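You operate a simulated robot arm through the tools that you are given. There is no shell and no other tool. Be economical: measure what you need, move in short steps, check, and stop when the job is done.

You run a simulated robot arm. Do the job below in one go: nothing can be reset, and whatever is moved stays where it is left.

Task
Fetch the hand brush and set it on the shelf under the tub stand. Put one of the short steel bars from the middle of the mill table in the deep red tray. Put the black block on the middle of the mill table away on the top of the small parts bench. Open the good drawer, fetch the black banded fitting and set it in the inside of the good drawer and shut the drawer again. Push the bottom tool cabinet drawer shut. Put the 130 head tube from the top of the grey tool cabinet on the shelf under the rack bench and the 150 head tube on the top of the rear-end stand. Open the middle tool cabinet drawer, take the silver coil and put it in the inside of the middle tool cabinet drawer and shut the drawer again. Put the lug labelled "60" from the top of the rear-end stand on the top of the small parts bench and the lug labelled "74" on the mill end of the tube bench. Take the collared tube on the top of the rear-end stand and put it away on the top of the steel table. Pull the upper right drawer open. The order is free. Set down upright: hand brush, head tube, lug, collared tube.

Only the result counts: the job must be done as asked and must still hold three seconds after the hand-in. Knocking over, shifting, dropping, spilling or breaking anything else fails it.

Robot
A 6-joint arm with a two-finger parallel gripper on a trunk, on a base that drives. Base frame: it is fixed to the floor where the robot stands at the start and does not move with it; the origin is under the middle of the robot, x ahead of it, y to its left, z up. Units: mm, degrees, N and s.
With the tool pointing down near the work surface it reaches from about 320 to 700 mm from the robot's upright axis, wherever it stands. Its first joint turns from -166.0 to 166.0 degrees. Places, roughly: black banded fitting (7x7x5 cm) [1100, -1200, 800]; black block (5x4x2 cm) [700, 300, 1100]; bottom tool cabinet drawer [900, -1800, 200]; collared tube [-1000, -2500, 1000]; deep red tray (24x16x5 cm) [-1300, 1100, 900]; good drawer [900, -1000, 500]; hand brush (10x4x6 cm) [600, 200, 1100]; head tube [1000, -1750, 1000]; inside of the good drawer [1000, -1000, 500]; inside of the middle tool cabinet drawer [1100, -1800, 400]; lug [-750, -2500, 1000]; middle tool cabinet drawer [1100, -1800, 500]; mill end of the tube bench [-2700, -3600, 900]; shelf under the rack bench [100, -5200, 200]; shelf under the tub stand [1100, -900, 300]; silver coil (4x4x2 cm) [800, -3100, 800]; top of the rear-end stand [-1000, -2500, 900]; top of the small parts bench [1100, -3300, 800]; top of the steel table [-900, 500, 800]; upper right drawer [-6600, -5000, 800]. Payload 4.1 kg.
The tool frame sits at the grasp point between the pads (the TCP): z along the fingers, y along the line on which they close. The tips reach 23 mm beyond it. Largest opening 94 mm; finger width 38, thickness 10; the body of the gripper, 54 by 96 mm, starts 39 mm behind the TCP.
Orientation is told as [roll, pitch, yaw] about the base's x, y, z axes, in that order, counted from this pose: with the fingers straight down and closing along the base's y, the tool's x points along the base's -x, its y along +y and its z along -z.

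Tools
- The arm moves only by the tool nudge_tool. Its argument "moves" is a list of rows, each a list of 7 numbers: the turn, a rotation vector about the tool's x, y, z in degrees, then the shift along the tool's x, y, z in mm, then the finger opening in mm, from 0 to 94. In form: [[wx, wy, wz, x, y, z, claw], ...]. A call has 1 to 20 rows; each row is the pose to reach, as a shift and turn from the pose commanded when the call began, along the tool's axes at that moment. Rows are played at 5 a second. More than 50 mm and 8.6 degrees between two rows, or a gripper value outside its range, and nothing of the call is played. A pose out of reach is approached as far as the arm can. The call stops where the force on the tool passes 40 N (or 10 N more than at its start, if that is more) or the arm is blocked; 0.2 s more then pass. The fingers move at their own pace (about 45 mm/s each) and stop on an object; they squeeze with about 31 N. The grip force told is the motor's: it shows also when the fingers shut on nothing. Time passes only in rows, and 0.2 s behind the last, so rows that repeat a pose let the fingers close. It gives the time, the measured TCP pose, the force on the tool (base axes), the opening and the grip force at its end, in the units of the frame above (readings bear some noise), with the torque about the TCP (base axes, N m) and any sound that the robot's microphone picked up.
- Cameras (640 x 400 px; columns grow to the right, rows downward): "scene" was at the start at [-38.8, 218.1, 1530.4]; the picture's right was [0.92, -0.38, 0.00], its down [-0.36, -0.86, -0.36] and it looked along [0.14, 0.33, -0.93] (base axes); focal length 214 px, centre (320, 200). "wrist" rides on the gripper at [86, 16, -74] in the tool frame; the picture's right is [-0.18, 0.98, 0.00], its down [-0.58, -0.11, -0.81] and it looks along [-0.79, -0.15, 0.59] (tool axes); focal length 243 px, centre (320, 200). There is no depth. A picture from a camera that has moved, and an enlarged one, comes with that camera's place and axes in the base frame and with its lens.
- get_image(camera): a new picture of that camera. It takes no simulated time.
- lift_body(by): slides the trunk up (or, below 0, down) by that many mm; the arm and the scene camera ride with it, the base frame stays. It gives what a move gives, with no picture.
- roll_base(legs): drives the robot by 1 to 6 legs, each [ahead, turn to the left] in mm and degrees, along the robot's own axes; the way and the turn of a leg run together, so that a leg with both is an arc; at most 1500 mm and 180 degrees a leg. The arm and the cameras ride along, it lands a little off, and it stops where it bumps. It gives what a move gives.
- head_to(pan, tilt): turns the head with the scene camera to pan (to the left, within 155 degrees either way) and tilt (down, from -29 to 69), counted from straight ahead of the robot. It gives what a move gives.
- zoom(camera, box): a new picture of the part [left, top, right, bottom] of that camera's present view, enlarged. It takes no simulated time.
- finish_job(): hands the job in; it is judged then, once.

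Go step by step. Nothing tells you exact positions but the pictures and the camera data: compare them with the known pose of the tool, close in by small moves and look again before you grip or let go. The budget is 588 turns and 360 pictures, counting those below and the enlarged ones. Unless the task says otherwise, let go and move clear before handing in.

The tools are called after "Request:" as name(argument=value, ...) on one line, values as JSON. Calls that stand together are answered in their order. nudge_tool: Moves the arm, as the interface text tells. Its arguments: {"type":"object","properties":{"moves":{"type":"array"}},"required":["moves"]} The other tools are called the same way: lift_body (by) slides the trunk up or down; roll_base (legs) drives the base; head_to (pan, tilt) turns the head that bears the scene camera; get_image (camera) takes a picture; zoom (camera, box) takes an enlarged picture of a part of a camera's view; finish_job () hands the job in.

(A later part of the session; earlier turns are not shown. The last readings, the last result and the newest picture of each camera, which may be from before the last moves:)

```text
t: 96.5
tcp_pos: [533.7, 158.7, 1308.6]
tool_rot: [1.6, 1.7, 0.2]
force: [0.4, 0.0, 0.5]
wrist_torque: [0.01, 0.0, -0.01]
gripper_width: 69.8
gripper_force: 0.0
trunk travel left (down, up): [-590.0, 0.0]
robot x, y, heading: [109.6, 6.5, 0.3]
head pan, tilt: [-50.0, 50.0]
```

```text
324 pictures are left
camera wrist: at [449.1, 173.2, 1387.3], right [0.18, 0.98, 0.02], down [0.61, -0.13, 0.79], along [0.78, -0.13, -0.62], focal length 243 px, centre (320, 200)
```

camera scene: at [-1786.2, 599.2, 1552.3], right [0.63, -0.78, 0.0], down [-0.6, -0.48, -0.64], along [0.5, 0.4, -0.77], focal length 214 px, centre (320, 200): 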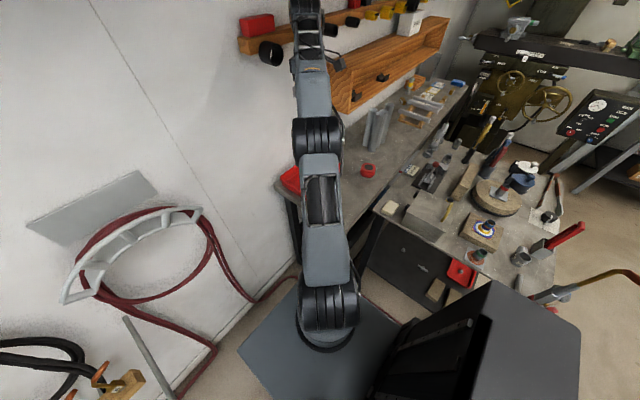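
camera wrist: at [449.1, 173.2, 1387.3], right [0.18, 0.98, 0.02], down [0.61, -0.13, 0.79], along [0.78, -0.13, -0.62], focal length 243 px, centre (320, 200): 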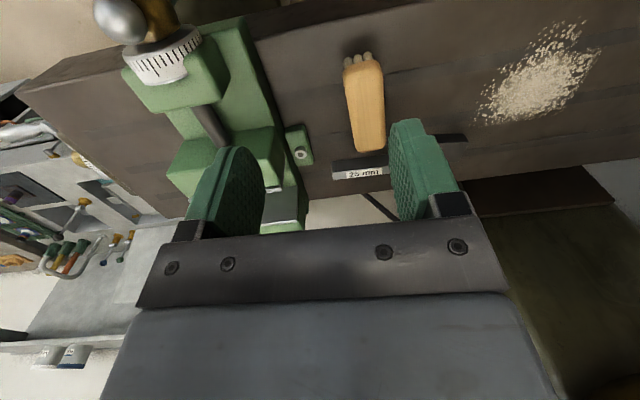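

Brush handle is about (590,197), aligned with x. I go above it.

Request:
nudge_tool(moves=[[0.8, -0.8, 0, -27, 20, 34, 80], [1.6, -1.7, 0, -54, 39, 68, 80], [1.6, -1.7, 0, -54, 39, 68, 80]])

Request:
get_image(camera="wrist")

```text
t: 97.3
tcp_pos: [584.1, 199.7, 1239.1]
tool_rot: [0.0, -0.1, 0.3]
force: [-1.2, 0.3, 0.1]
wrist_torque: [0.02, 0.01, 0.01]
gripper_width: 80.0
gripper_force: 0.0
trunk travel left (down, up): [-590.0, 0.0]
robot x, y, heading: [115.5, 9.7, 0.4]
head pan, tilt: [-50.0, 50.0]
```

```text
323 pictures are left
camera wrist: at [496.0, 216.5, 1313.8], right [0.18, 0.98, 0.0], down [0.58, -0.11, 0.81], along [0.79, -0.14, -0.59], focal length 243 px, centre (320, 200)
```

wrist: 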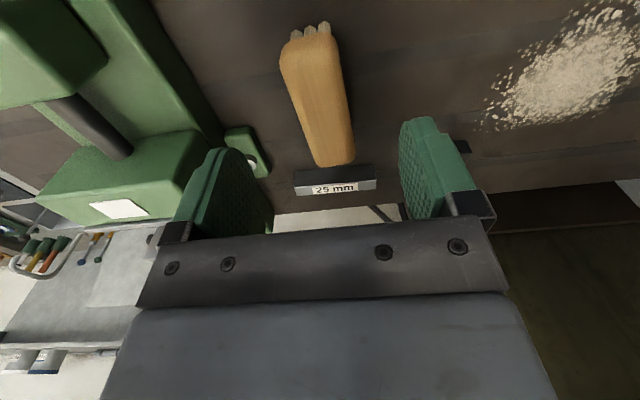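

Request:
nudge_tool(moves=[[0, 0, 0, 0, 6, 25, 66], [0, 0, 0, 0, 6, 50, 66], [0, 0, 0, 0, 6, 66, 66]])

Request:
get_image(camera="wrist")

```text
t: 98.1
tcp_pos: [584.6, 206.1, 1175.0]
tool_rot: [0.1, 0.1, 0.3]
force: [-0.2, 0.7, 0.2]
wrist_torque: [0.02, -0.01, -0.03]
gripper_width: 65.9
gripper_force: 0.0
trunk travel left (down, up): [-590.0, 0.0]
robot x, y, heading: [112.8, 8.7, 0.5]
head pan, tilt: [-50.0, 50.0]
```

```text
322 pictures are left
camera wrist: at [497.3, 223.4, 1249.0], right [0.18, 0.98, 0.0], down [0.58, -0.11, 0.81], along [0.79, -0.15, -0.59], focal length 243 px, centre (320, 200)
```

wrist: 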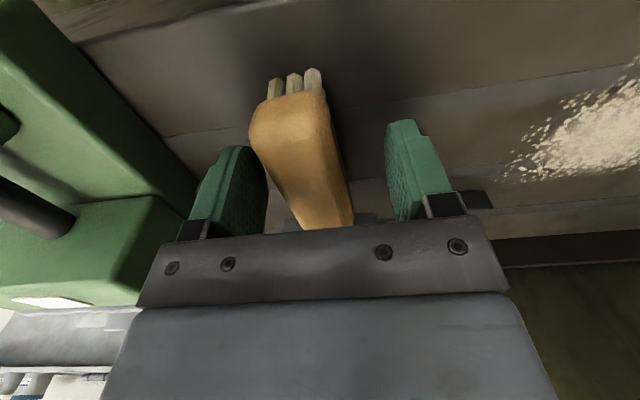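

Request:
nudge_tool(moves=[[0, 0, 0, 0, -2, 5, 50], [0, 0, 0, 0, -2, 5, 25], [0, 0, 0, 0, -2, 5, 0], [0, 0, 0, 0, -2, 5, 0], [0, 0, 0, 0, -2, 5, 0]])

Request:
get_image(camera="wrist")

```text
t: 99.3
tcp_pos: [584.8, 202.9, 1169.0]
tool_rot: [0.0, 0.0, 0.3]
force: [0.3, 0.2, -0.4]
wrist_torque: [-0.02, -0.04, -0.02]
gripper_width: 35.3
gripper_force: 31.2
trunk travel left (down, up): [-590.0, 0.0]
robot x, y, heading: [111.6, 11.2, 0.5]
head pan, tilt: [-50.0, 50.0]
```

```text
321 pictures are left
camera wrist: at [497.6, 220.9, 1244.3], right [0.18, 0.98, 0.0], down [0.58, -0.11, 0.81], along [0.79, -0.14, -0.59], focal length 243 px, centre (320, 200)
```

wrist: 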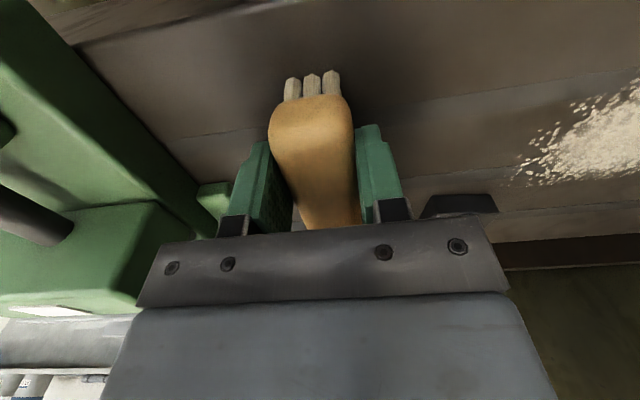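

Brush gripped. I lift, pull back and look at the tub stand side.

Request:
nudge_tool(moves=[[0, 0, 0, 0, 0, -20, 0], [0, 0, 0, 0, 0, -60, 0], [0, 0, 0, 0, 0, -100, 0], [0, 0, 0, 0, 0, -130, 0], [0, 0, 0, 45, 0, -130, 0], [0, 0, 0, 90, 0, -130, 0], [0, 0, 0, 130, 0, -130, 0]])

Request:
head_to(pan=-60, tilt=40)

Request:
get_image(camera="scene")

```text
t: 100.9
tcp_pos: [456.6, 200.4, 1299.7]
tool_rot: [-0.1, -0.2, 0.2]
force: [0.6, 0.3, -1.4]
wrist_torque: [0.04, 0.02, 0.0]
gripper_width: 35.5
gripper_force: 30.8
trunk travel left (down, up): [-590.0, 0.0]
robot x, y, heading: [116.6, 7.1, 0.2]
head pan, tilt: [-50.0, 50.0]
```

```text
t: 101.6
tcp_pos: [458.2, 201.5, 1300.4]
tool_rot: [0.0, 0.0, 0.3]
force: [0.2, -0.2, -0.5]
wrist_torque: [0.03, 0.01, -0.03]
gripper_width: 35.1
gripper_force: 31.2
trunk travel left (down, up): [-590.0, 0.0]
robot x, y, heading: [113.8, 9.8, 0.2]
head pan, tilt: [-60.0, 40.0]
```

```text
320 pictures are left
camera scene: at [95.7, 102.5, 1631.5], right [-0.86, -0.51, 0.0], down [-0.33, 0.56, -0.77], along [0.39, -0.66, -0.64], focal length 214 px, centre (320, 200)
```

scene: 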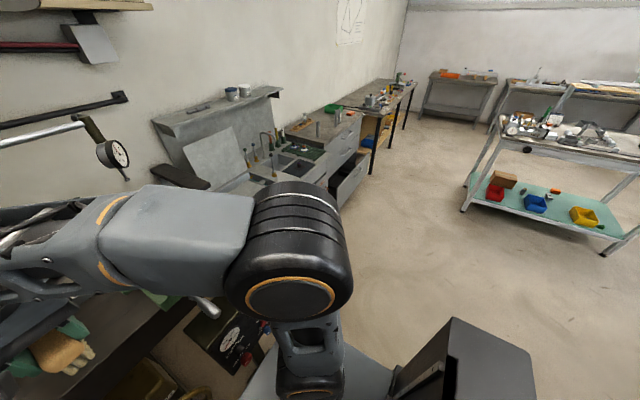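

Request:
roll_base(legs=[[-250, 0], [0, -90], [750, 0], [0, 60]])

Request:
head_to(pan=20, tilt=35)

Request:
get_image(camera="scene")

Request:
head_to(pan=-15, tilt=35)

Request:
get_image(camera="scene")

```text
t: 113.6
tcp_pos: [251.0, -745.2, 1300.7]
tool_rot: [-0.1, -0.1, -30.1]
force: [-0.1, -0.3, -1.3]
wrist_torque: [0.03, 0.02, -0.01]
gripper_width: 35.4
gripper_force: 31.5
trunk travel left (down, up): [-590.0, 0.0]
robot x, y, heading: [-141.5, -739.4, -29.6]
head pan, tilt: [-60.0, 40.0]
```

```text
t: 115.1
tcp_pos: [250.9, -745.4, 1300.4]
tool_rot: [0.1, -0.1, -30.1]
force: [0.5, -0.2, -1.0]
wrist_torque: [0.01, 0.04, 0.0]
gripper_width: 35.4
gripper_force: 30.8
trunk travel left (down, up): [-590.0, 0.0]
robot x, y, heading: [-141.6, -738.4, -30.2]
head pan, tilt: [20.0, 35.0]
```

```text
319 pictures are left
camera scene: at [-24.5, -579.0, 1639.1], right [-0.18, -0.98, 0.0], down [-0.56, 0.1, -0.82], along [0.81, -0.14, -0.57], focal length 214 px, centre (320, 200)
```

scene: 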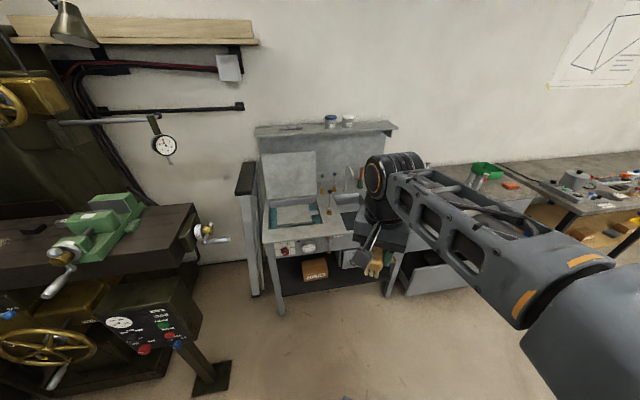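

```text
t: 116.1
tcp_pos: [250.5, -744.6, 1300.4]
tool_rot: [0.0, 0.0, -30.1]
force: [0.1, -0.3, 0.2]
wrist_torque: [0.01, 0.0, 0.0]
gripper_width: 35.5
gripper_force: 31.0
trunk travel left (down, up): [-590.0, 0.0]
robot x, y, heading: [-145.8, -735.8, -30.0]
head pan, tilt: [-15.0, 35.0]
```

```text
318 pictures are left
camera scene: at [-48.9, -625.9, 1639.1], right [-0.71, -0.71, 0.0], down [-0.41, 0.41, -0.82], along [0.58, -0.58, -0.57], focal length 214 px, centre (320, 200)
```

scene: 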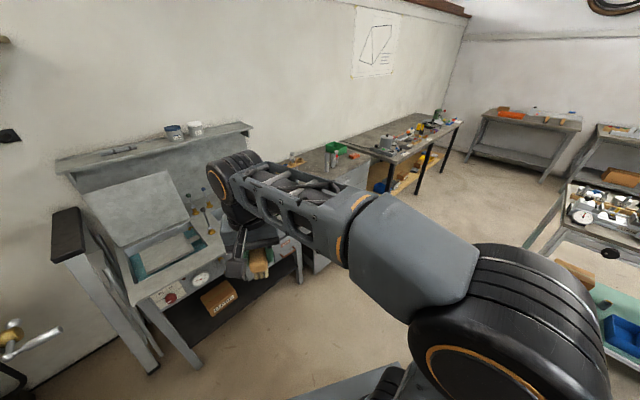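

Request:
roll_base(legs=[[0, -30], [300, 0], [0, 60]])

Request:
head_to(pan=10, tilt=45)

Request:
get_image(camera="scene")

Request:
get_image(camera="wrist")

```text
t: 122.3
tcp_pos: [350.4, -803.4, 1300.4]
tool_rot: [0.0, 0.1, 0.6]
force: [0.2, 0.2, -0.8]
wrist_torque: [-0.01, 0.02, -0.01]
gripper_width: 35.5
gripper_force: 31.3
trunk travel left (down, up): [-590.0, 0.0]
robot x, y, heading: [7.1, -998.6, 0.6]
head pan, tilt: [-15.0, 35.0]
```

```text
t: 123.2
tcp_pos: [350.3, -804.0, 1299.0]
tool_rot: [-0.1, 0.1, 0.8]
force: [0.2, -0.5, -2.0]
wrist_torque: [0.0, 0.01, 0.01]
gripper_width: 35.4
gripper_force: 31.7
trunk travel left (down, up): [-590.0, 0.0]
robot x, y, heading: [7.2, -997.2, 0.8]
head pan, tilt: [10.0, 45.0]
```

```text
317 pictures are left
camera scene: at [26.0, -818.2, 1624.3], right [0.19, -0.98, 0.0], down [-0.69, -0.13, -0.71], along [0.69, 0.13, -0.71], focal length 214 px, centre (320, 200)
```

scene: 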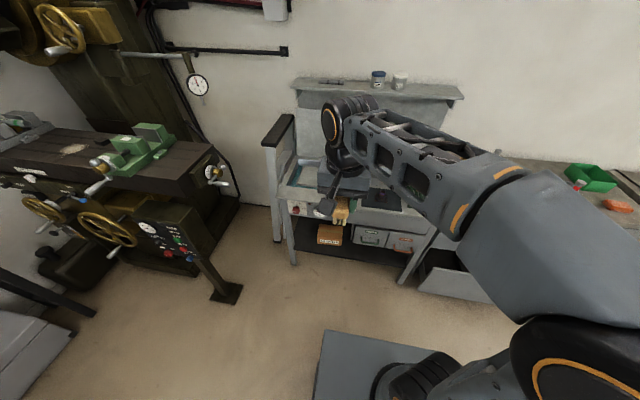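

```text
316 pictures are left
camera wrist: at [262.8, -787.4, 1375.3], right [0.17, 0.99, 0.0], down [0.58, -0.1, 0.81], along [0.79, -0.14, -0.59], focal length 243 px, centre (320, 200)
```

wrist: 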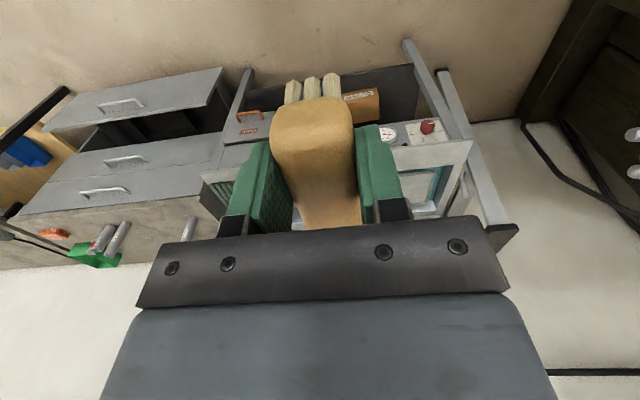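

Request:
zoom(camera="scene", box=[260, 160, 460, 300])

Request:
zoom(camera="wrist", box=[200, 30, 520, 230])

```text
2.86 times, centred on (360, 230) of scene
camera zoom: at [26.0, -818.2, 1624.3], right [0.19, -0.98, 0.0], down [-0.69, -0.13, -0.71], along [0.69, 0.13, -0.71], focal length 613 px, centre (206, 114)
```

zoom: 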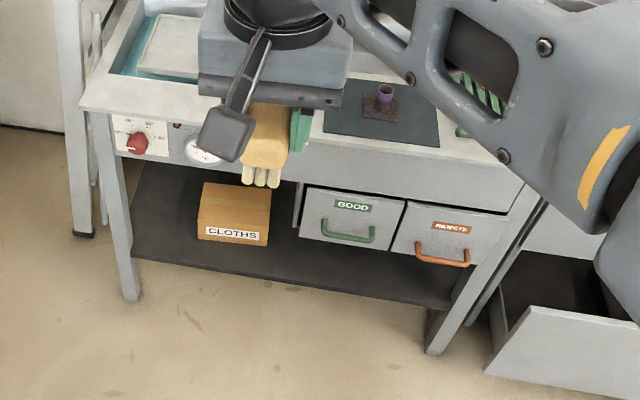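

```text
2.00 times, centred on (360, 130) of wrist
camera zoom: at [262.8, -787.4, 1375.3], right [0.17, 0.99, 0.0], down [0.58, -0.1, 0.81], along [0.79, -0.14, -0.59], focal length 485 px, centre (240, 340)
```

zoom: 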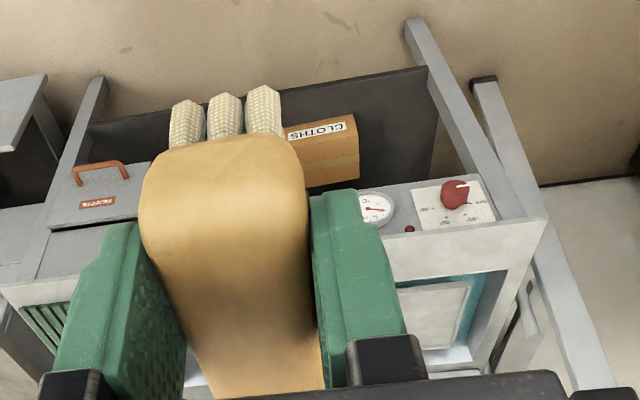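

The shelf is about z≈240, under the tub, with two drawers (GOOD, REJECTS) above its right half; a tilted tool is needed to reach in, so I'll have to regrip. I first test in free space whether the arm reaches low with a 45° forward tilt.

Request:
lift_body(by=-590)

Request:
nudge_tool(moves=[[0, -7.5, 0, -40, 0, 20, 0], [0, -15, 0, -80, 0, 40, 0], [0, -22.5, 0, -120, 0, 80, 0], [0, -30, 0, -150, 0, 120, 0], [0, -37.5, 0, -180, 0, 160, 0], [0, -45, 0, -200, 0, 205, 0], [0, -45, 0, -200, 0, 250, 0], [0, -45, 0, -200, 0, 295, 0], [0, -45, 0, -200, 0, 340, 0], [0, -45, 0, -200, 0, 385, 0], [0, -45, 0, -200, 0, 425, 0]])

Request:
get_image(camera="scene")

Request:
get_image(camera="wrist")

```text
refused: -590 is not a number from -400 to 400
```

```text
refused: row 3 steps farther than a row can; nothing moved
```

```text
313 pictures are left
camera scene: at [26.0, -818.2, 1624.3], right [0.19, -0.98, 0.0], down [-0.69, -0.13, -0.71], along [0.69, 0.13, -0.71], focal length 214 px, centre (320, 200)
```

scene: 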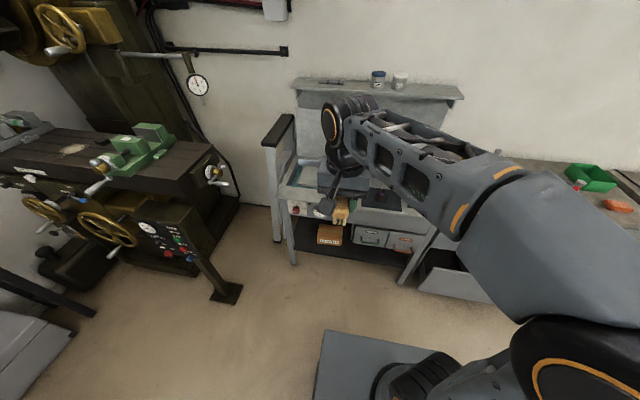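

```text
312 pictures are left
camera wrist: at [262.8, -787.4, 1375.3], right [0.17, 0.99, 0.0], down [0.58, -0.1, 0.81], along [0.79, -0.14, -0.59], focal length 243 px, centre (320, 200)
```

wrist: 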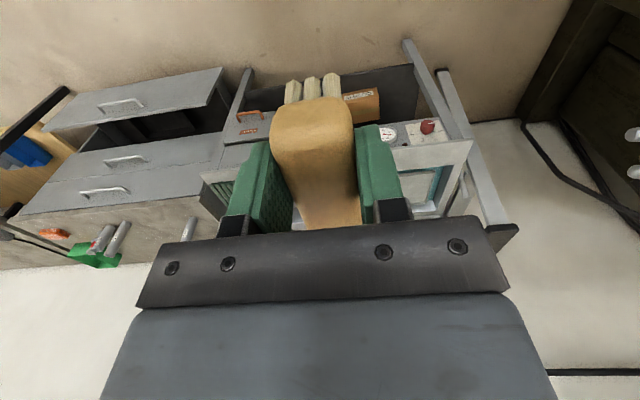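

Request:
lift_body(by=-400)

Request:
lift_body(by=-190)

Request:
nudge_tool(moves=[[0, -7.5, 0, -35, 0, 20, 0], [0, -15, 0, -70, 0, 40, 0], [0, -22.5, 0, -105, 0, 70, 0], [0, -30, 0, -140, 0, 100, 0], [0, -37.5, 0, -170, 0, 135, 0], [0, -45, 0, -200, 0, 170, 0], [0, -45, 0, -200, 0, 215, 0], [0, -45, 0, -200, 0, 260, 0], [0, -45, 0, -200, 0, 305, 0], [0, -45, 0, -200, 0, 350, 0], [0, -45, 0, -200, 0, 395, 0], [0, -45, 0, -200, 0, 425, 0]])

Request:
get_image(camera="scene")

Request:
get_image(camera="wrist")

```text
t: 127.0
tcp_pos: [349.1, -803.6, 899.9]
tool_rot: [0.1, 0.0, 0.8]
force: [-0.3, 0.0, -0.4]
wrist_torque: [0.0, 0.0, -0.02]
gripper_width: 35.5
gripper_force: 31.2
trunk travel left (down, up): [-190.0, 400.0]
robot x, y, heading: [8.4, -1001.9, 0.8]
head pan, tilt: [10.0, 45.0]
```

```text
t: 129.1
tcp_pos: [350.1, -803.8, 709.7]
tool_rot: [0.0, -0.1, 0.8]
force: [0.2, -0.3, -1.0]
wrist_torque: [-0.01, 0.01, 0.0]
gripper_width: 35.2
gripper_force: 31.0
trunk travel left (down, up): [0.0, 590.0]
robot x, y, heading: [9.0, -998.5, 0.9]
head pan, tilt: [10.0, 45.0]
```

```text
t: 131.7
tcp_pos: [550.6, -802.7, 285.8]
tool_rot: [0.0, -45.1, 0.9]
force: [-1.1, -0.5, -0.5]
wrist_torque: [0.01, 0.04, 0.05]
gripper_width: 35.3
gripper_force: 31.1
trunk travel left (down, up): [0.0, 590.0]
robot x, y, heading: [7.9, -1001.3, 0.8]
head pan, tilt: [10.0, 45.0]
```

```text
311 pictures are left
camera scene: at [25.9, -818.2, 1034.3], right [0.19, -0.98, 0.0], down [-0.69, -0.13, -0.71], along [0.69, 0.13, -0.71], focal length 214 px, centre (320, 200)
```

scene: 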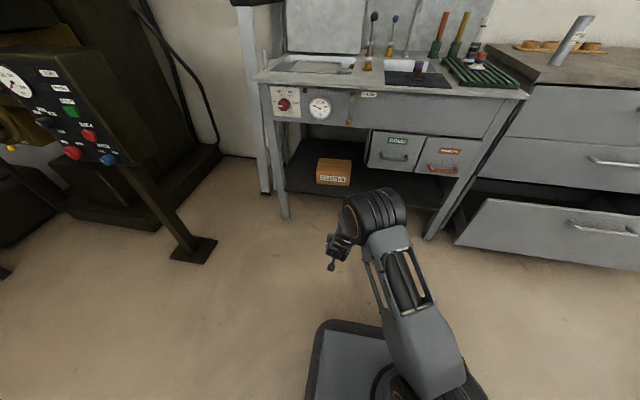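

```text
310 pictures are left
camera wrist: at [435.3, -786.7, 277.2], right [0.12, 0.98, 0.13], down [-0.16, -0.11, 0.98], along [0.98, -0.13, 0.14], focal length 243 px, centre (320, 200)
```

wrist: 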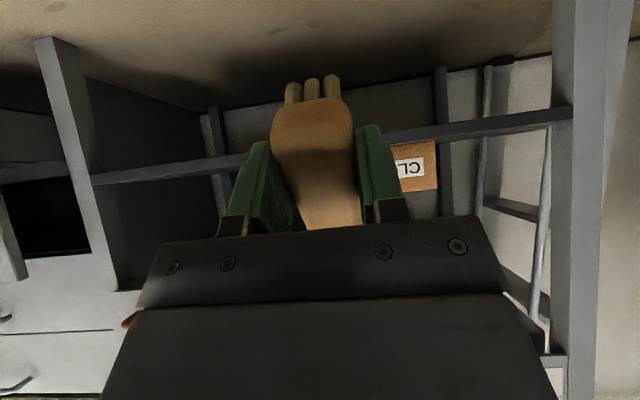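

Reachable. I zoom to map the shelf and drawers from here.

Request:
zoom(camera="scene", box=[250, 70, 530, 245])

```text
2.29 times, centred on (390, 158) of scene
camera zoom: at [25.9, -818.2, 1034.3], right [0.19, -0.98, 0.0], down [-0.69, -0.13, -0.71], along [0.69, 0.13, -0.71], focal length 490 px, centre (160, 297)
```

zoom: 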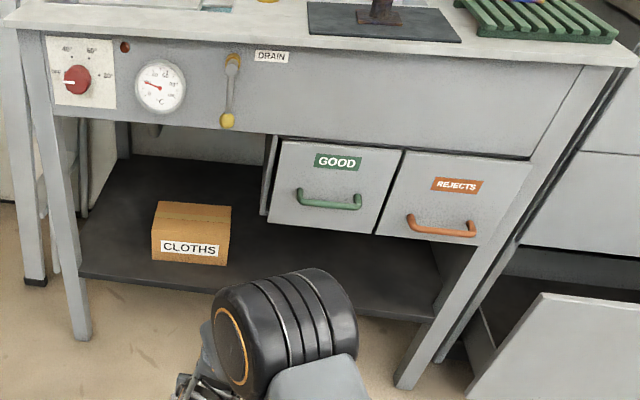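

The shelf is at z≈246 (front edge x≈819), drawers start at z≈470. I'll set the brush upright on the free floor here and regrip it with the tool tilted.

Request:
nudge_tool(moves=[[0, 8, 0, 10, 0, 5, 0], [0, 16, 0, 20, 0, 10, 0], [0, 24, 0, 35, 0, 15, 0], [0, 32, 0, 55, 0, 22, 0], [0, 40, 0, 75, 0, 29, 0], [0, 45, 0, 100, 0, 37, 0], [0, 45, 0, 130, 0, 50, 0], [0, 45, 0, 155, 0, 60, 0]])

Request:
get_image(camera="wrist")

```text
t: 133.5
tcp_pos: [481.6, -802.4, 133.8]
tool_rot: [-0.1, -0.1, 0.8]
force: [-0.6, 0.6, -0.5]
wrist_torque: [0.01, 0.02, 0.01]
gripper_width: 35.6
gripper_force: 31.1
out of reach, approached as far as the arm can: row 3, 4
trunk travel left (down, up): [0.0, 590.0]
robot x, y, heading: [9.6, -995.5, 0.7]
head pan, tilt: [10.0, 45.0]
```

```text
308 pictures are left
camera wrist: at [396.2, -786.8, 208.7], right [0.17, 0.99, 0.0], down [0.58, -0.1, 0.81], along [0.8, -0.14, -0.59], focal length 243 px, centre (320, 200)
```

wrist: 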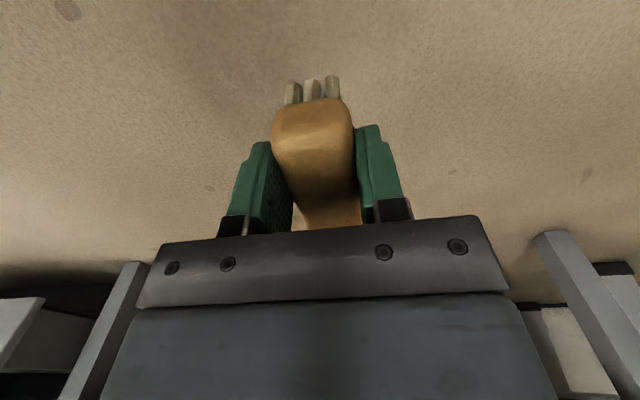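

Request:
nudge_tool(moves=[[0, 0, 0, 0, 0, 40, 0], [0, 0, 0, 0, 0, 75, 0], [0, 0, 0, 0, 0, 80, 0], [0, 0, 0, 0, 0, 84, 0]])

```text
t: 134.5
tcp_pos: [483.7, -802.3, 50.4]
tool_rot: [0.1, 0.0, 0.8]
force: [-1.4, -1.6, 6.1]
wrist_torque: [0.01, 0.27, 0.05]
gripper_width: 35.7
gripper_force: 30.6
trunk travel left (down, up): [0.0, 590.0]
robot x, y, heading: [13.6, -998.1, 0.6]
head pan, tilt: [10.0, 45.0]
```

Brush stands on the floor. I release, tilt the tool 38° about it, shift slightly back, and regrip.

Request:
nudge_tool(moves=[[0, 0, 0, 0, 0, 0, 45], [0, 0, 0, 0, 0, 0, 60], [0, 0, 0, 0, 0, 0, 60], [0, -8, 0, 3, 0, 0, 60], [0, -16, 0, 6, 0, 0, 60], [0, -24, 0, 9, 0, 0, 60], [0, -31, 0, 12, 0, 0, 60], [0, -38, 0, 14, 0, 0, 60]])

Request:
get_image(camera="wrist")

Request:
zoom(camera="scene", box=[280, 180, 440, 280])

```text
t: 136.3
tcp_pos: [489.9, -786.5, 45.6]
tool_rot: [-1.4, -37.9, 1.6]
force: [0.6, -0.5, 0.1]
wrist_torque: [-0.02, 0.02, 0.02]
gripper_width: 60.0
gripper_force: 0.2
out of reach, approached as far as the arm can: row 5, 6, 7, 8
trunk travel left (down, up): [0.0, 590.0]
robot x, y, heading: [6.8, -1001.4, 0.9]
head pan, tilt: [10.0, 45.0]
```

```text
307 pictures are left
camera wrist: at [374.0, -770.2, 51.6], right [0.13, 0.99, 0.09], down [-0.03, -0.09, 1.0], along [0.99, -0.14, 0.02], focal length 243 px, centre (320, 200)
```

wrist: 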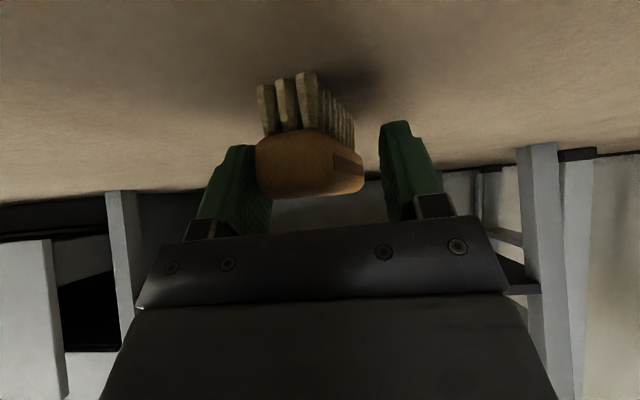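

```text
4.00 times, centred on (360, 230) of scene
camera zoom: at [26.0, -818.2, 1034.3], right [0.19, -0.98, 0.0], down [-0.69, -0.13, -0.71], along [0.69, 0.13, -0.71], focal length 858 px, centre (160, 80)
```

zoom: 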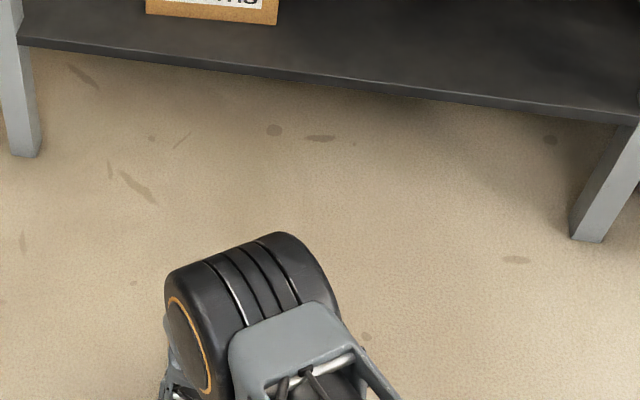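

The pose is near the arm's inner limit. I back the tool off along its axis, drive back 80 mm and come in again.

Request:
nudge_tool(moves=[[0, 0, 0, 0, -6, -25, 75], [0, 0, 0, 0, -8, -60, 80], [0, 0, 0, 0, -8, -100, 80]])

Request:
roll_base(legs=[[-90, 0]])

Request:
get_image(camera="wrist")

```text
t: 137.1
tcp_pos: [460.4, -766.3, 130.3]
tool_rot: [-2.6, -37.4, 2.0]
force: [-0.6, 0.6, -0.9]
wrist_torque: [0.01, -0.01, 0.01]
gripper_width: 80.0
gripper_force: 0.1
out of reach, approached as far as the arm can: row 1, 2, 3
trunk travel left (down, up): [0.0, 590.0]
robot x, y, heading: [9.4, -995.7, 1.0]
head pan, tilt: [10.0, 45.0]
```

```text
t: 138.2
tcp_pos: [367.4, -765.2, 131.0]
tool_rot: [-2.6, -37.3, 2.0]
force: [0.8, -0.3, 0.0]
wrist_torque: [0.01, 0.0, 0.02]
gripper_width: 80.2
gripper_force: 0.2
trunk travel left (down, up): [0.0, 590.0]
robot x, y, heading: [-86.3, -1001.8, 0.7]
head pan, tilt: [10.0, 45.0]
```

```text
305 pictures are left
camera wrist: at [251.8, -750.2, 137.6], right [0.14, 0.99, 0.08], down [-0.03, -0.07, 1.0], along [0.99, -0.14, 0.02], focal length 243 px, centre (320, 200)
```

wrist: 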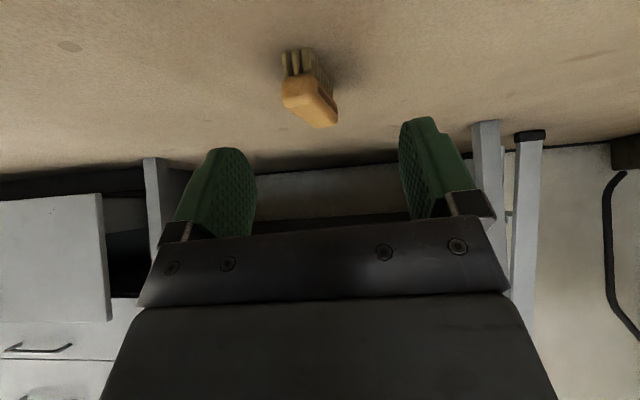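

Request:
zoom(camera="scene", box=[280, 180, 480, 305])

Request:
zoom(camera="wrist", box=[260, 30, 380, 140])

```text
3.20 times, centred on (380, 242) of scene
camera zoom: at [-67.6, -819.5, 1034.3], right [0.19, -0.98, 0.0], down [-0.69, -0.13, -0.71], along [0.69, 0.13, -0.71], focal length 686 px, centre (128, 64)
```

zoom: 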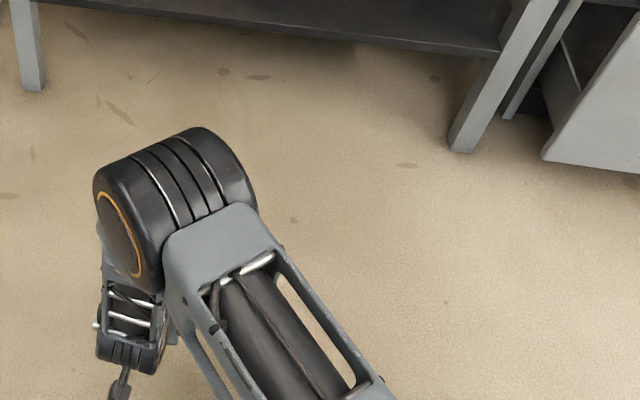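

```text
3.64 times, centred on (320, 85) of wrist
camera zoom: at [251.8, -750.2, 137.6], right [0.14, 0.99, 0.08], down [-0.03, -0.07, 1.0], along [0.99, -0.14, 0.02], focal length 882 px, centre (320, 618)
```

zoom: 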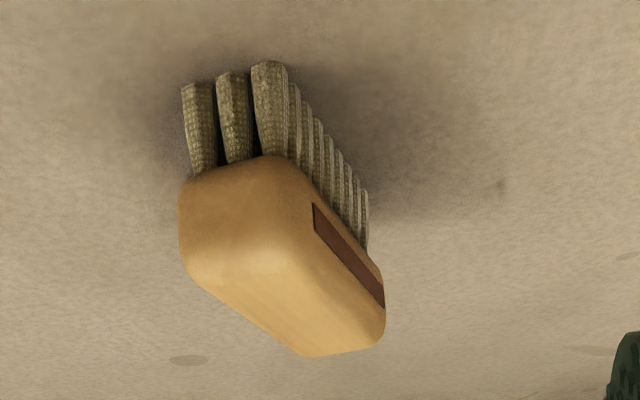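

The brush stands at ≈(518,-787), yawed about 11°. I go to a pre-grasp pose 100 mm back along the tool axis.

Request:
nudge_tool(moves=[[-3.8, -0.3, -2.7, -30, -19, 27, 70], [-7.6, -0.6, -5.5, -60, -38, 55, 70], [-7.6, -0.6, -5.5, -60, -38, 55, 70]])

Request:
get_image(camera="wrist")

```text
t: 139.0
tcp_pos: [456.4, -798.1, 124.7]
tool_rot: [-0.2, -37.8, 9.5]
force: [0.2, 0.1, 0.9]
wrist_torque: [0.01, 0.0, -0.02]
gripper_width: 70.1
gripper_force: 0.0
out of reach, approached as far as the arm can: row 2, 3
trunk travel left (down, up): [0.0, 590.0]
robot x, y, heading: [-82.3, -1002.9, 1.1]
head pan, tilt: [10.0, 45.0]
```

```text
302 pictures are left
camera wrist: at [339.9, -800.0, 130.7], right [-0.02, 0.99, 0.11], down [-0.02, -0.11, 0.99], along [1.0, 0.01, 0.02], focal length 243 px, centre (320, 200)
```

wrist: 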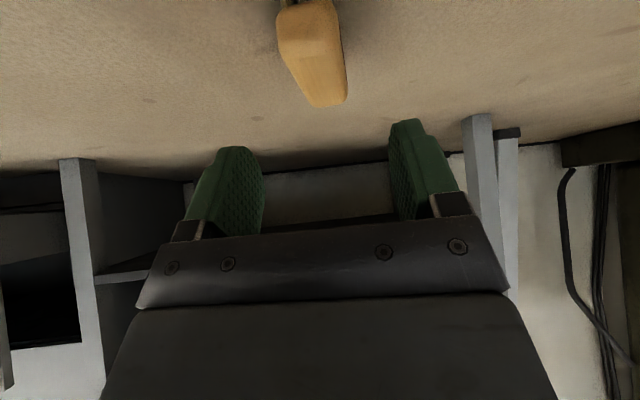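

Request:
roll_base(legs=[[-90, 0]])

Request:
nudge_tool(moves=[[0, 0, 0, -25, 0, 17, 70], [0, 0, 0, -50, 0, 35, 70], [0, 0, 0, -65, -2, 50, 70]])

Request:
get_image(camera="wrist")

```text
t: 140.1
tcp_pos: [366.3, -798.9, 124.4]
tool_rot: [0.0, -37.8, 9.3]
force: [-1.0, -1.2, 0.0]
wrist_torque: [0.0, -0.02, -0.01]
gripper_width: 70.0
gripper_force: 0.0
trunk travel left (down, up): [0.0, 590.0]
robot x, y, heading: [-174.2, -1003.1, 0.8]
head pan, tilt: [10.0, 45.0]
```

```text
t: 140.9
tcp_pos: [448.8, -788.6, 124.8]
tool_rot: [-0.2, -37.8, 9.4]
force: [0.8, -0.1, -1.5]
wrist_torque: [-0.01, 0.0, 0.01]
gripper_width: 70.1
gripper_force: 0.0
trunk travel left (down, up): [0.0, 590.0]
robot x, y, heading: [-174.2, -999.7, 0.9]
head pan, tilt: [10.0, 45.0]
```

```text
301 pictures are left
camera wrist: at [333.3, -790.3, 132.5], right [-0.02, 0.99, 0.11], down [-0.02, -0.11, 0.99], along [1.0, 0.01, 0.02], focal length 243 px, centre (320, 200)
```

wrist: 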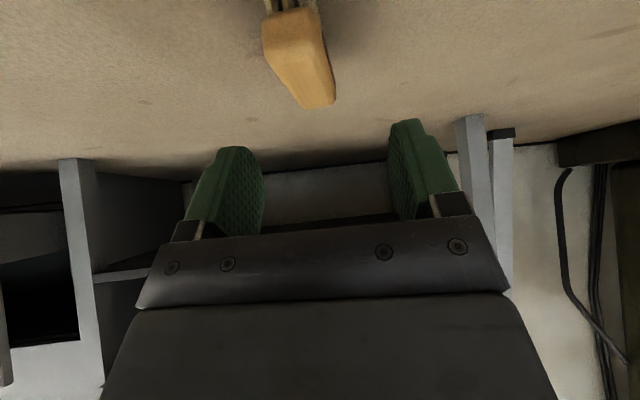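

Request:
nudge_tool(moves=[[0, 0, 0, 6, -5, 25, 70], [0, 0, 0, 11, -8, 50, 70]])

Request:
get_image(camera="wrist")

```text
t: 141.5
tcp_pos: [473.1, -792.5, 79.4]
tool_rot: [0.1, -37.8, 9.3]
force: [-0.1, -0.2, 0.0]
wrist_torque: [0.01, 0.05, 0.03]
gripper_width: 69.8
gripper_force: 0.1
trunk travel left (down, up): [0.0, 590.0]
robot x, y, heading: [-175.1, -999.9, 1.1]
head pan, tilt: [10.0, 45.0]
```

```text
300 pictures are left
camera wrist: at [357.9, -793.8, 84.8], right [-0.02, 0.99, 0.11], down [-0.02, -0.11, 0.99], along [1.0, 0.01, 0.02], focal length 243 px, centre (320, 200)
```

wrist: 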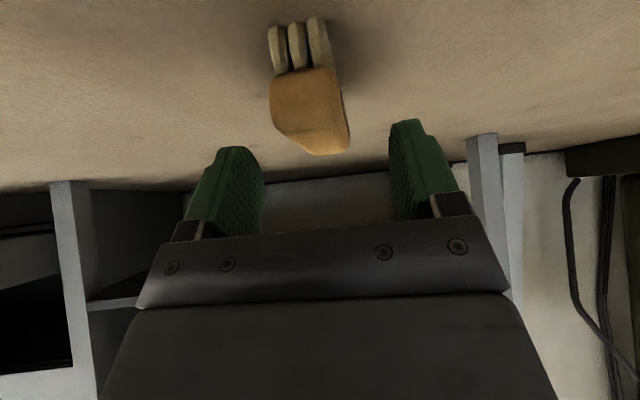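

Request:
nudge_tool(moves=[[0, 0, 0, 0, -1, 20, 70], [0, 0, 0, 0, -1, 39, 70]])

Request:
get_image(camera="wrist")

```text
t: 142.1
tcp_pos: [486.1, -792.1, 62.0]
tool_rot: [-0.5, -37.9, 9.4]
force: [0.0, -0.2, 0.7]
wrist_torque: [-0.01, 0.02, 0.06]
gripper_width: 70.0
gripper_force: 0.0
out of reach, approached as far as the arm can: row 1, 2
trunk travel left (down, up): [0.0, 590.0]
robot x, y, heading: [-174.8, -1001.7, 0.9]
head pan, tilt: [10.0, 45.0]
```

```text
299 pictures are left
camera wrist: at [370.1, -793.3, 67.3], right [-0.01, 0.99, 0.11], down [-0.02, -0.11, 0.99], along [1.0, 0.01, 0.02], focal length 243 px, centre (320, 200)
```

wrist: 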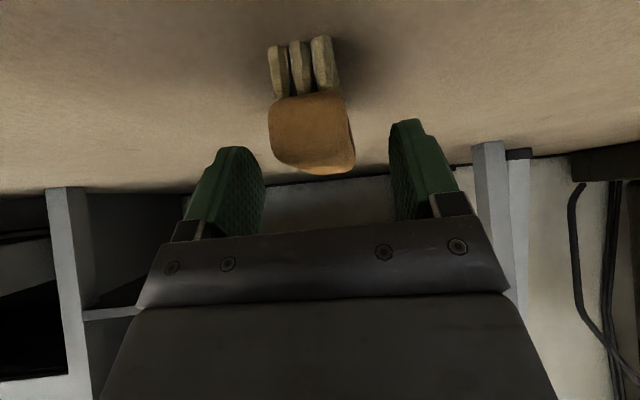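

Request:
nudge_tool(moves=[[0, 0, 0, 25, 0, -20, 70], [0, 0, 0, 48, 0, -38, 70]])

Request:
roll_base(legs=[[60, 0]])

```text
t: 142.7
tcp_pos: [425.8, -800.6, 63.4]
tool_rot: [-0.1, -37.8, 9.3]
force: [0.2, 0.4, -0.6]
wrist_torque: [-0.02, 0.01, 0.0]
gripper_width: 70.3
gripper_force: 0.0
out of reach, approached as far as the arm can: row 1
trunk travel left (down, up): [0.0, 590.0]
robot x, y, heading: [-171.0, -1000.9, 1.0]
head pan, tilt: [10.0, 45.0]
```

```text
t: 143.7
tcp_pos: [486.8, -797.8, 61.7]
tool_rot: [-0.1, -37.8, 9.5]
force: [0.1, -0.1, 0.1]
wrist_torque: [-0.01, 0.01, -0.01]
gripper_width: 69.9
gripper_force: 0.1
trunk travel left (down, up): [0.0, 590.0]
robot x, y, heading: [-107.4, -997.9, 0.8]
head pan, tilt: [10.0, 45.0]
```

Request:
nudge_tool(moves=[[0, 0, 0, 0, 6, 9, 70], [0, 0, 0, 0, 6, 18, 70]])

Request:
get_image(camera="wrist")

```text
t: 144.3
tcp_pos: [495.4, -791.9, 48.0]
tool_rot: [-0.1, -37.8, 9.4]
force: [0.0, 0.0, 0.4]
wrist_torque: [0.0, -0.02, -0.01]
gripper_width: 69.8
gripper_force: 0.0
trunk travel left (down, up): [0.0, 590.0]
robot x, y, heading: [-115.2, -997.6, 0.8]
head pan, tilt: [10.0, 45.0]
```

```text
298 pictures are left
camera wrist: at [379.8, -793.7, 54.2], right [-0.02, 0.99, 0.11], down [-0.02, -0.11, 0.99], along [1.0, 0.01, 0.02], focal length 243 px, centre (320, 200)
```

wrist: 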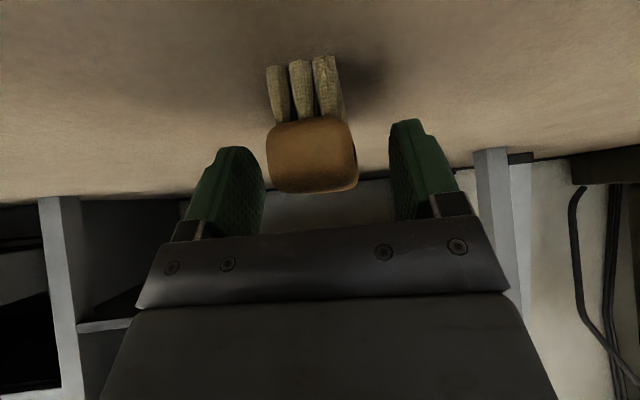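

Request:
nudge_tool(moves=[[0, 0, 0, 0, -2, 1, 50], [0, 0, 0, 0, -2, 1, 30], [0, 0, 0, 0, -2, 1, 0], [0, 0, 0, 0, -2, 1, 0], [0, 0, 0, 0, -2, 1, 0]])

Request:
get_image(camera="wrist")

```text
t: 145.5
tcp_pos: [497.0, -792.8, 46.4]
tool_rot: [-0.2, -37.7, 9.5]
force: [1.1, 1.0, 0.2]
wrist_torque: [0.04, -0.07, -0.05]
gripper_width: 35.5
gripper_force: 30.8
trunk travel left (down, up): [0.0, 590.0]
robot x, y, heading: [-111.9, -1002.7, 0.8]
head pan, tilt: [10.0, 45.0]
```

```text
297 pictures are left
camera wrist: at [381.2, -795.6, 53.5], right [-0.02, 0.99, 0.11], down [-0.02, -0.11, 0.99], along [1.0, 0.01, 0.02], focal length 243 px, centre (320, 200)
```

wrist: 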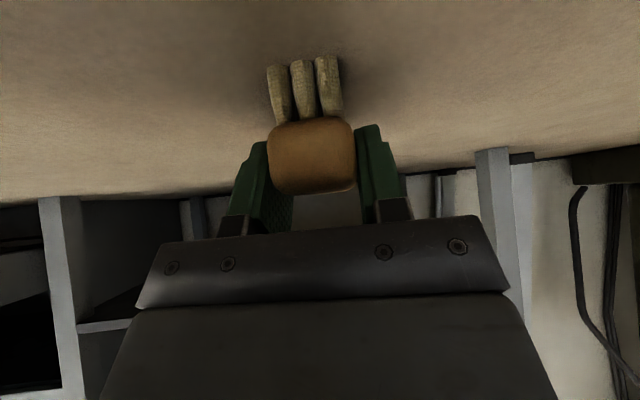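

Gripped with a 38° tilt. I lift the trunk, swing the arm right to y≈-1065 (between the two drawer handles), then drive up.

Request:
lift_body(by=275)

Request:
nudge_tool(moves=[[1, 0, 1.2, 6, -45, -5, 0], [2, 0, 2.5, 12, -90, -9, 0], [3, 0, 3.7, 18, -134, -14, 0], [4, 0, 5, 24, -179, -18, 0], [5, 0, 6.2, 30, -224, -23, 0], [5.8, 0, 7.5, 35, -268, -27, 0]])

Request:
get_image(camera="wrist")

Request:
get_image(camera="scene")

```text
t: 148.3
tcp_pos: [497.2, -794.4, 321.3]
tool_rot: [-0.1, -37.7, 9.4]
force: [-0.1, -0.4, -0.6]
wrist_torque: [0.0, 0.05, 0.02]
gripper_width: 35.5
gripper_force: 31.2
trunk travel left (down, up): [-275.0, 315.0]
robot x, y, heading: [-111.0, -998.5, 0.7]
head pan, tilt: [10.0, 45.0]
```

```text
t: 149.7
tcp_pos: [491.4, -964.2, 322.6]
tool_rot: [-0.1, -37.8, -3.7]
force: [-0.6, 0.0, -0.5]
wrist_torque: [0.0, 0.01, 0.01]
gripper_width: 35.5
gripper_force: 31.5
out of reach, approached as far as the arm can: row 3, 4, 5, 6
trunk travel left (down, up): [-275.0, 315.0]
robot x, y, heading: [-114.4, -1000.3, 0.9]
head pan, tilt: [10.0, 45.0]
```

```text
296 pictures are left
camera wrist: at [377.7, -938.9, 328.5], right [0.21, 0.97, 0.11], down [-0.04, -0.11, 0.99], along [0.98, -0.21, 0.02], focal length 243 px, centre (320, 200)
```

wrist: 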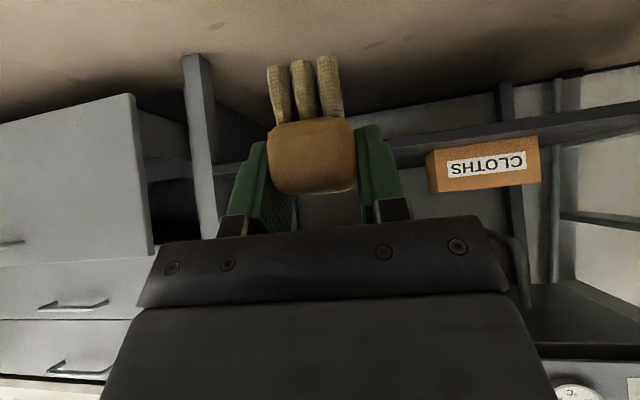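

```text
295 pictures are left
camera scene: at [-95.0, -819.8, 1309.2], right [0.19, -0.98, 0.0], down [-0.69, -0.13, -0.71], along [0.69, 0.13, -0.71], focal length 214 px, centre (320, 200)
```

scene: 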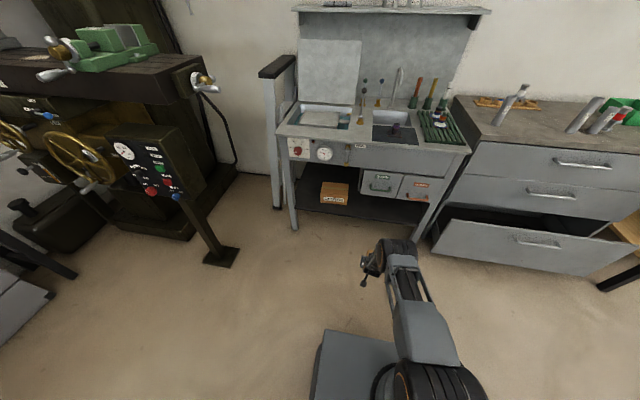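

Request:
roll_base(legs=[[0, -29], [205, 0], [0, 29]])

Request:
get_image(camera="wrist")

Request:
zoom(camera="scene", box=[240, 120, 480, 270])

```text
t: 154.2
tcp_pos: [670.8, -1061.9, 322.9]
tool_rot: [-0.1, -37.8, -4.0]
force: [1.0, -0.8, -0.7]
wrist_torque: [-0.02, 0.01, -0.03]
gripper_width: 35.5
gripper_force: 31.2
trunk travel left (down, up): [-275.0, 315.0]
robot x, y, heading: [64.5, -1097.7, 0.4]
head pan, tilt: [10.0, 45.0]
```

```text
294 pictures are left
camera wrist: at [557.1, -1036.1, 328.5], right [0.21, 0.97, 0.11], down [-0.04, -0.1, 0.99], along [0.98, -0.22, 0.02], focal length 243 px, centre (320, 200)
```

wrist: 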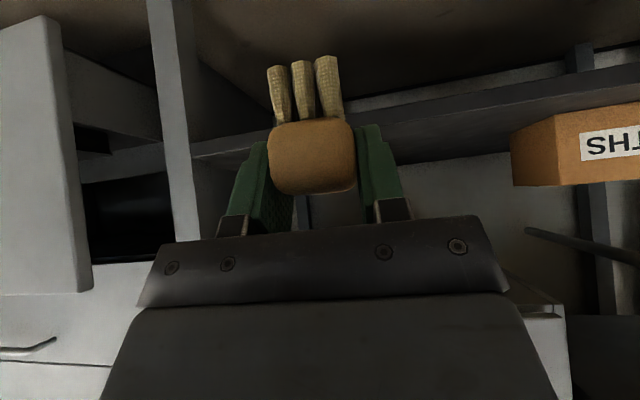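

```text
2.67 times, centred on (360, 195) of scene
camera zoom: at [85.1, -915.0, 1309.3], right [0.18, -0.98, 0.0], down [-0.69, -0.13, -0.71], along [0.69, 0.13, -0.71], focal length 572 px, centre (213, 213)
```

zoom: 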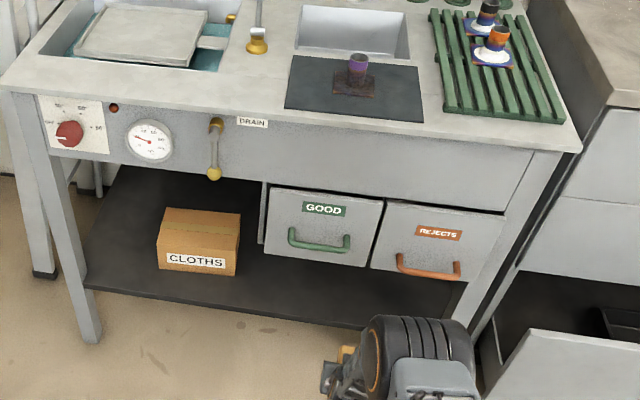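

The wrist joint might hit the drawer handles there, so I choose the open spot left of the carton (y≈-556) instead and shift the robot sideways.

Request:
roll_base(legs=[[-150, 0], [0, 90], [508, 0], [0, -90]])

Request:
get_image(camera="wrist")

Request:
get_image(camera="scene")

```text
t: 165.8
tcp_pos: [507.0, -553.3, 321.8]
tool_rot: [-0.2, -37.8, -2.9]
force: [-0.4, -0.4, -0.6]
wrist_torque: [-0.02, 0.01, 0.01]
gripper_width: 35.7
gripper_force: 30.7
trunk travel left (down, up): [-275.0, 315.0]
robot x, y, heading: [-95.4, -598.4, 1.7]
head pan, tilt: [10.0, 45.0]
```

```text
292 pictures are left
camera wrist: at [392.7, -529.6, 328.5], right [0.2, 0.97, 0.11], down [-0.04, -0.11, 0.99], along [0.98, -0.2, 0.02], focal length 243 px, centre (320, 200)
```

wrist: 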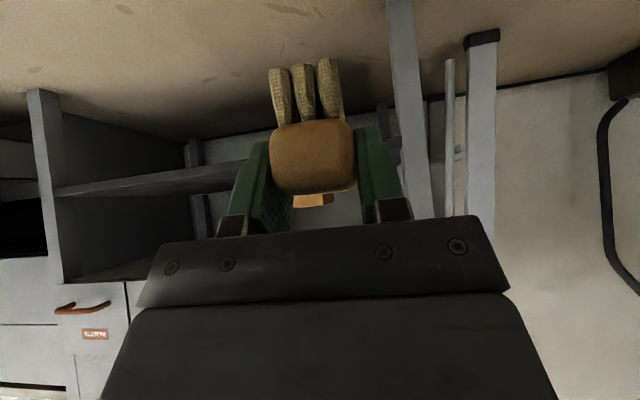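

```text
291 pictures are left
camera scene: at [-81.5, -417.3, 1309.3], right [0.2, -0.98, 0.0], down [-0.69, -0.14, -0.71], along [0.69, 0.14, -0.71], focal length 214 px, centre (320, 200)
```

scene: 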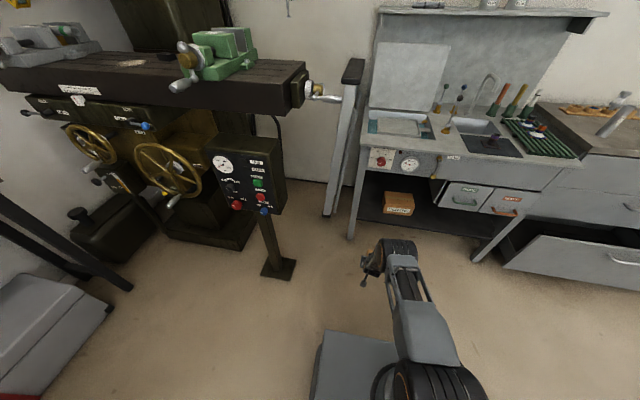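

Request:
roll_base(legs=[[0, -1.2], [290, 0]])

Request:
get_image(camera="wrist")

Request:
zoom(camera="scene", box=[240, 100, 480, 250])

```text
t: 168.1
tcp_pos: [801.1, -563.9, 321.9]
tool_rot: [-0.2, -37.8, -4.2]
force: [-0.4, 0.1, -2.0]
wrist_torque: [-0.01, 0.02, -0.01]
gripper_width: 35.6
gripper_force: 31.0
trunk travel left (down, up): [-275.0, 315.0]
robot x, y, heading: [200.6, -593.6, 0.3]
head pan, tilt: [10.0, 45.0]
```

```text
290 pictures are left
camera wrist: at [687.6, -538.0, 328.5], right [0.22, 0.97, 0.11], down [-0.04, -0.1, 0.99], along [0.98, -0.22, 0.02], focal length 243 px, centre (320, 200)
```

wrist: 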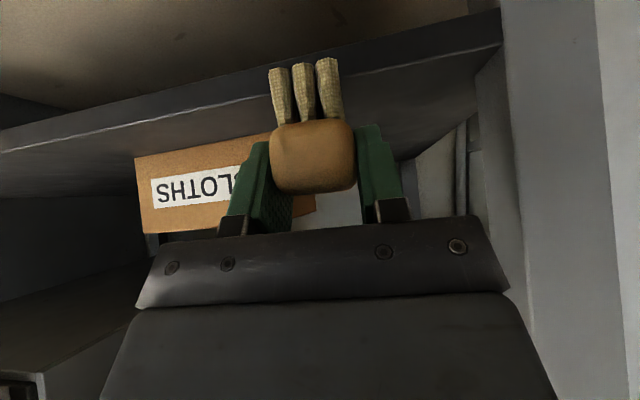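

```text
2.67 times, centred on (360, 175) of scene
camera zoom: at [216.0, -415.4, 1309.3], right [0.18, -0.98, 0.0], down [-0.7, -0.13, -0.71], along [0.7, 0.13, -0.71], focal length 572 px, centre (213, 267)
```

zoom: 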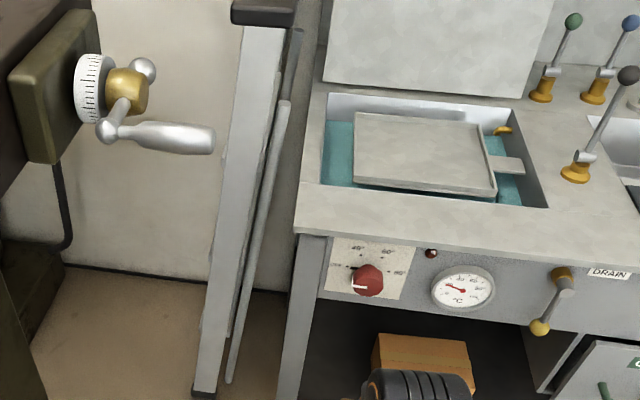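

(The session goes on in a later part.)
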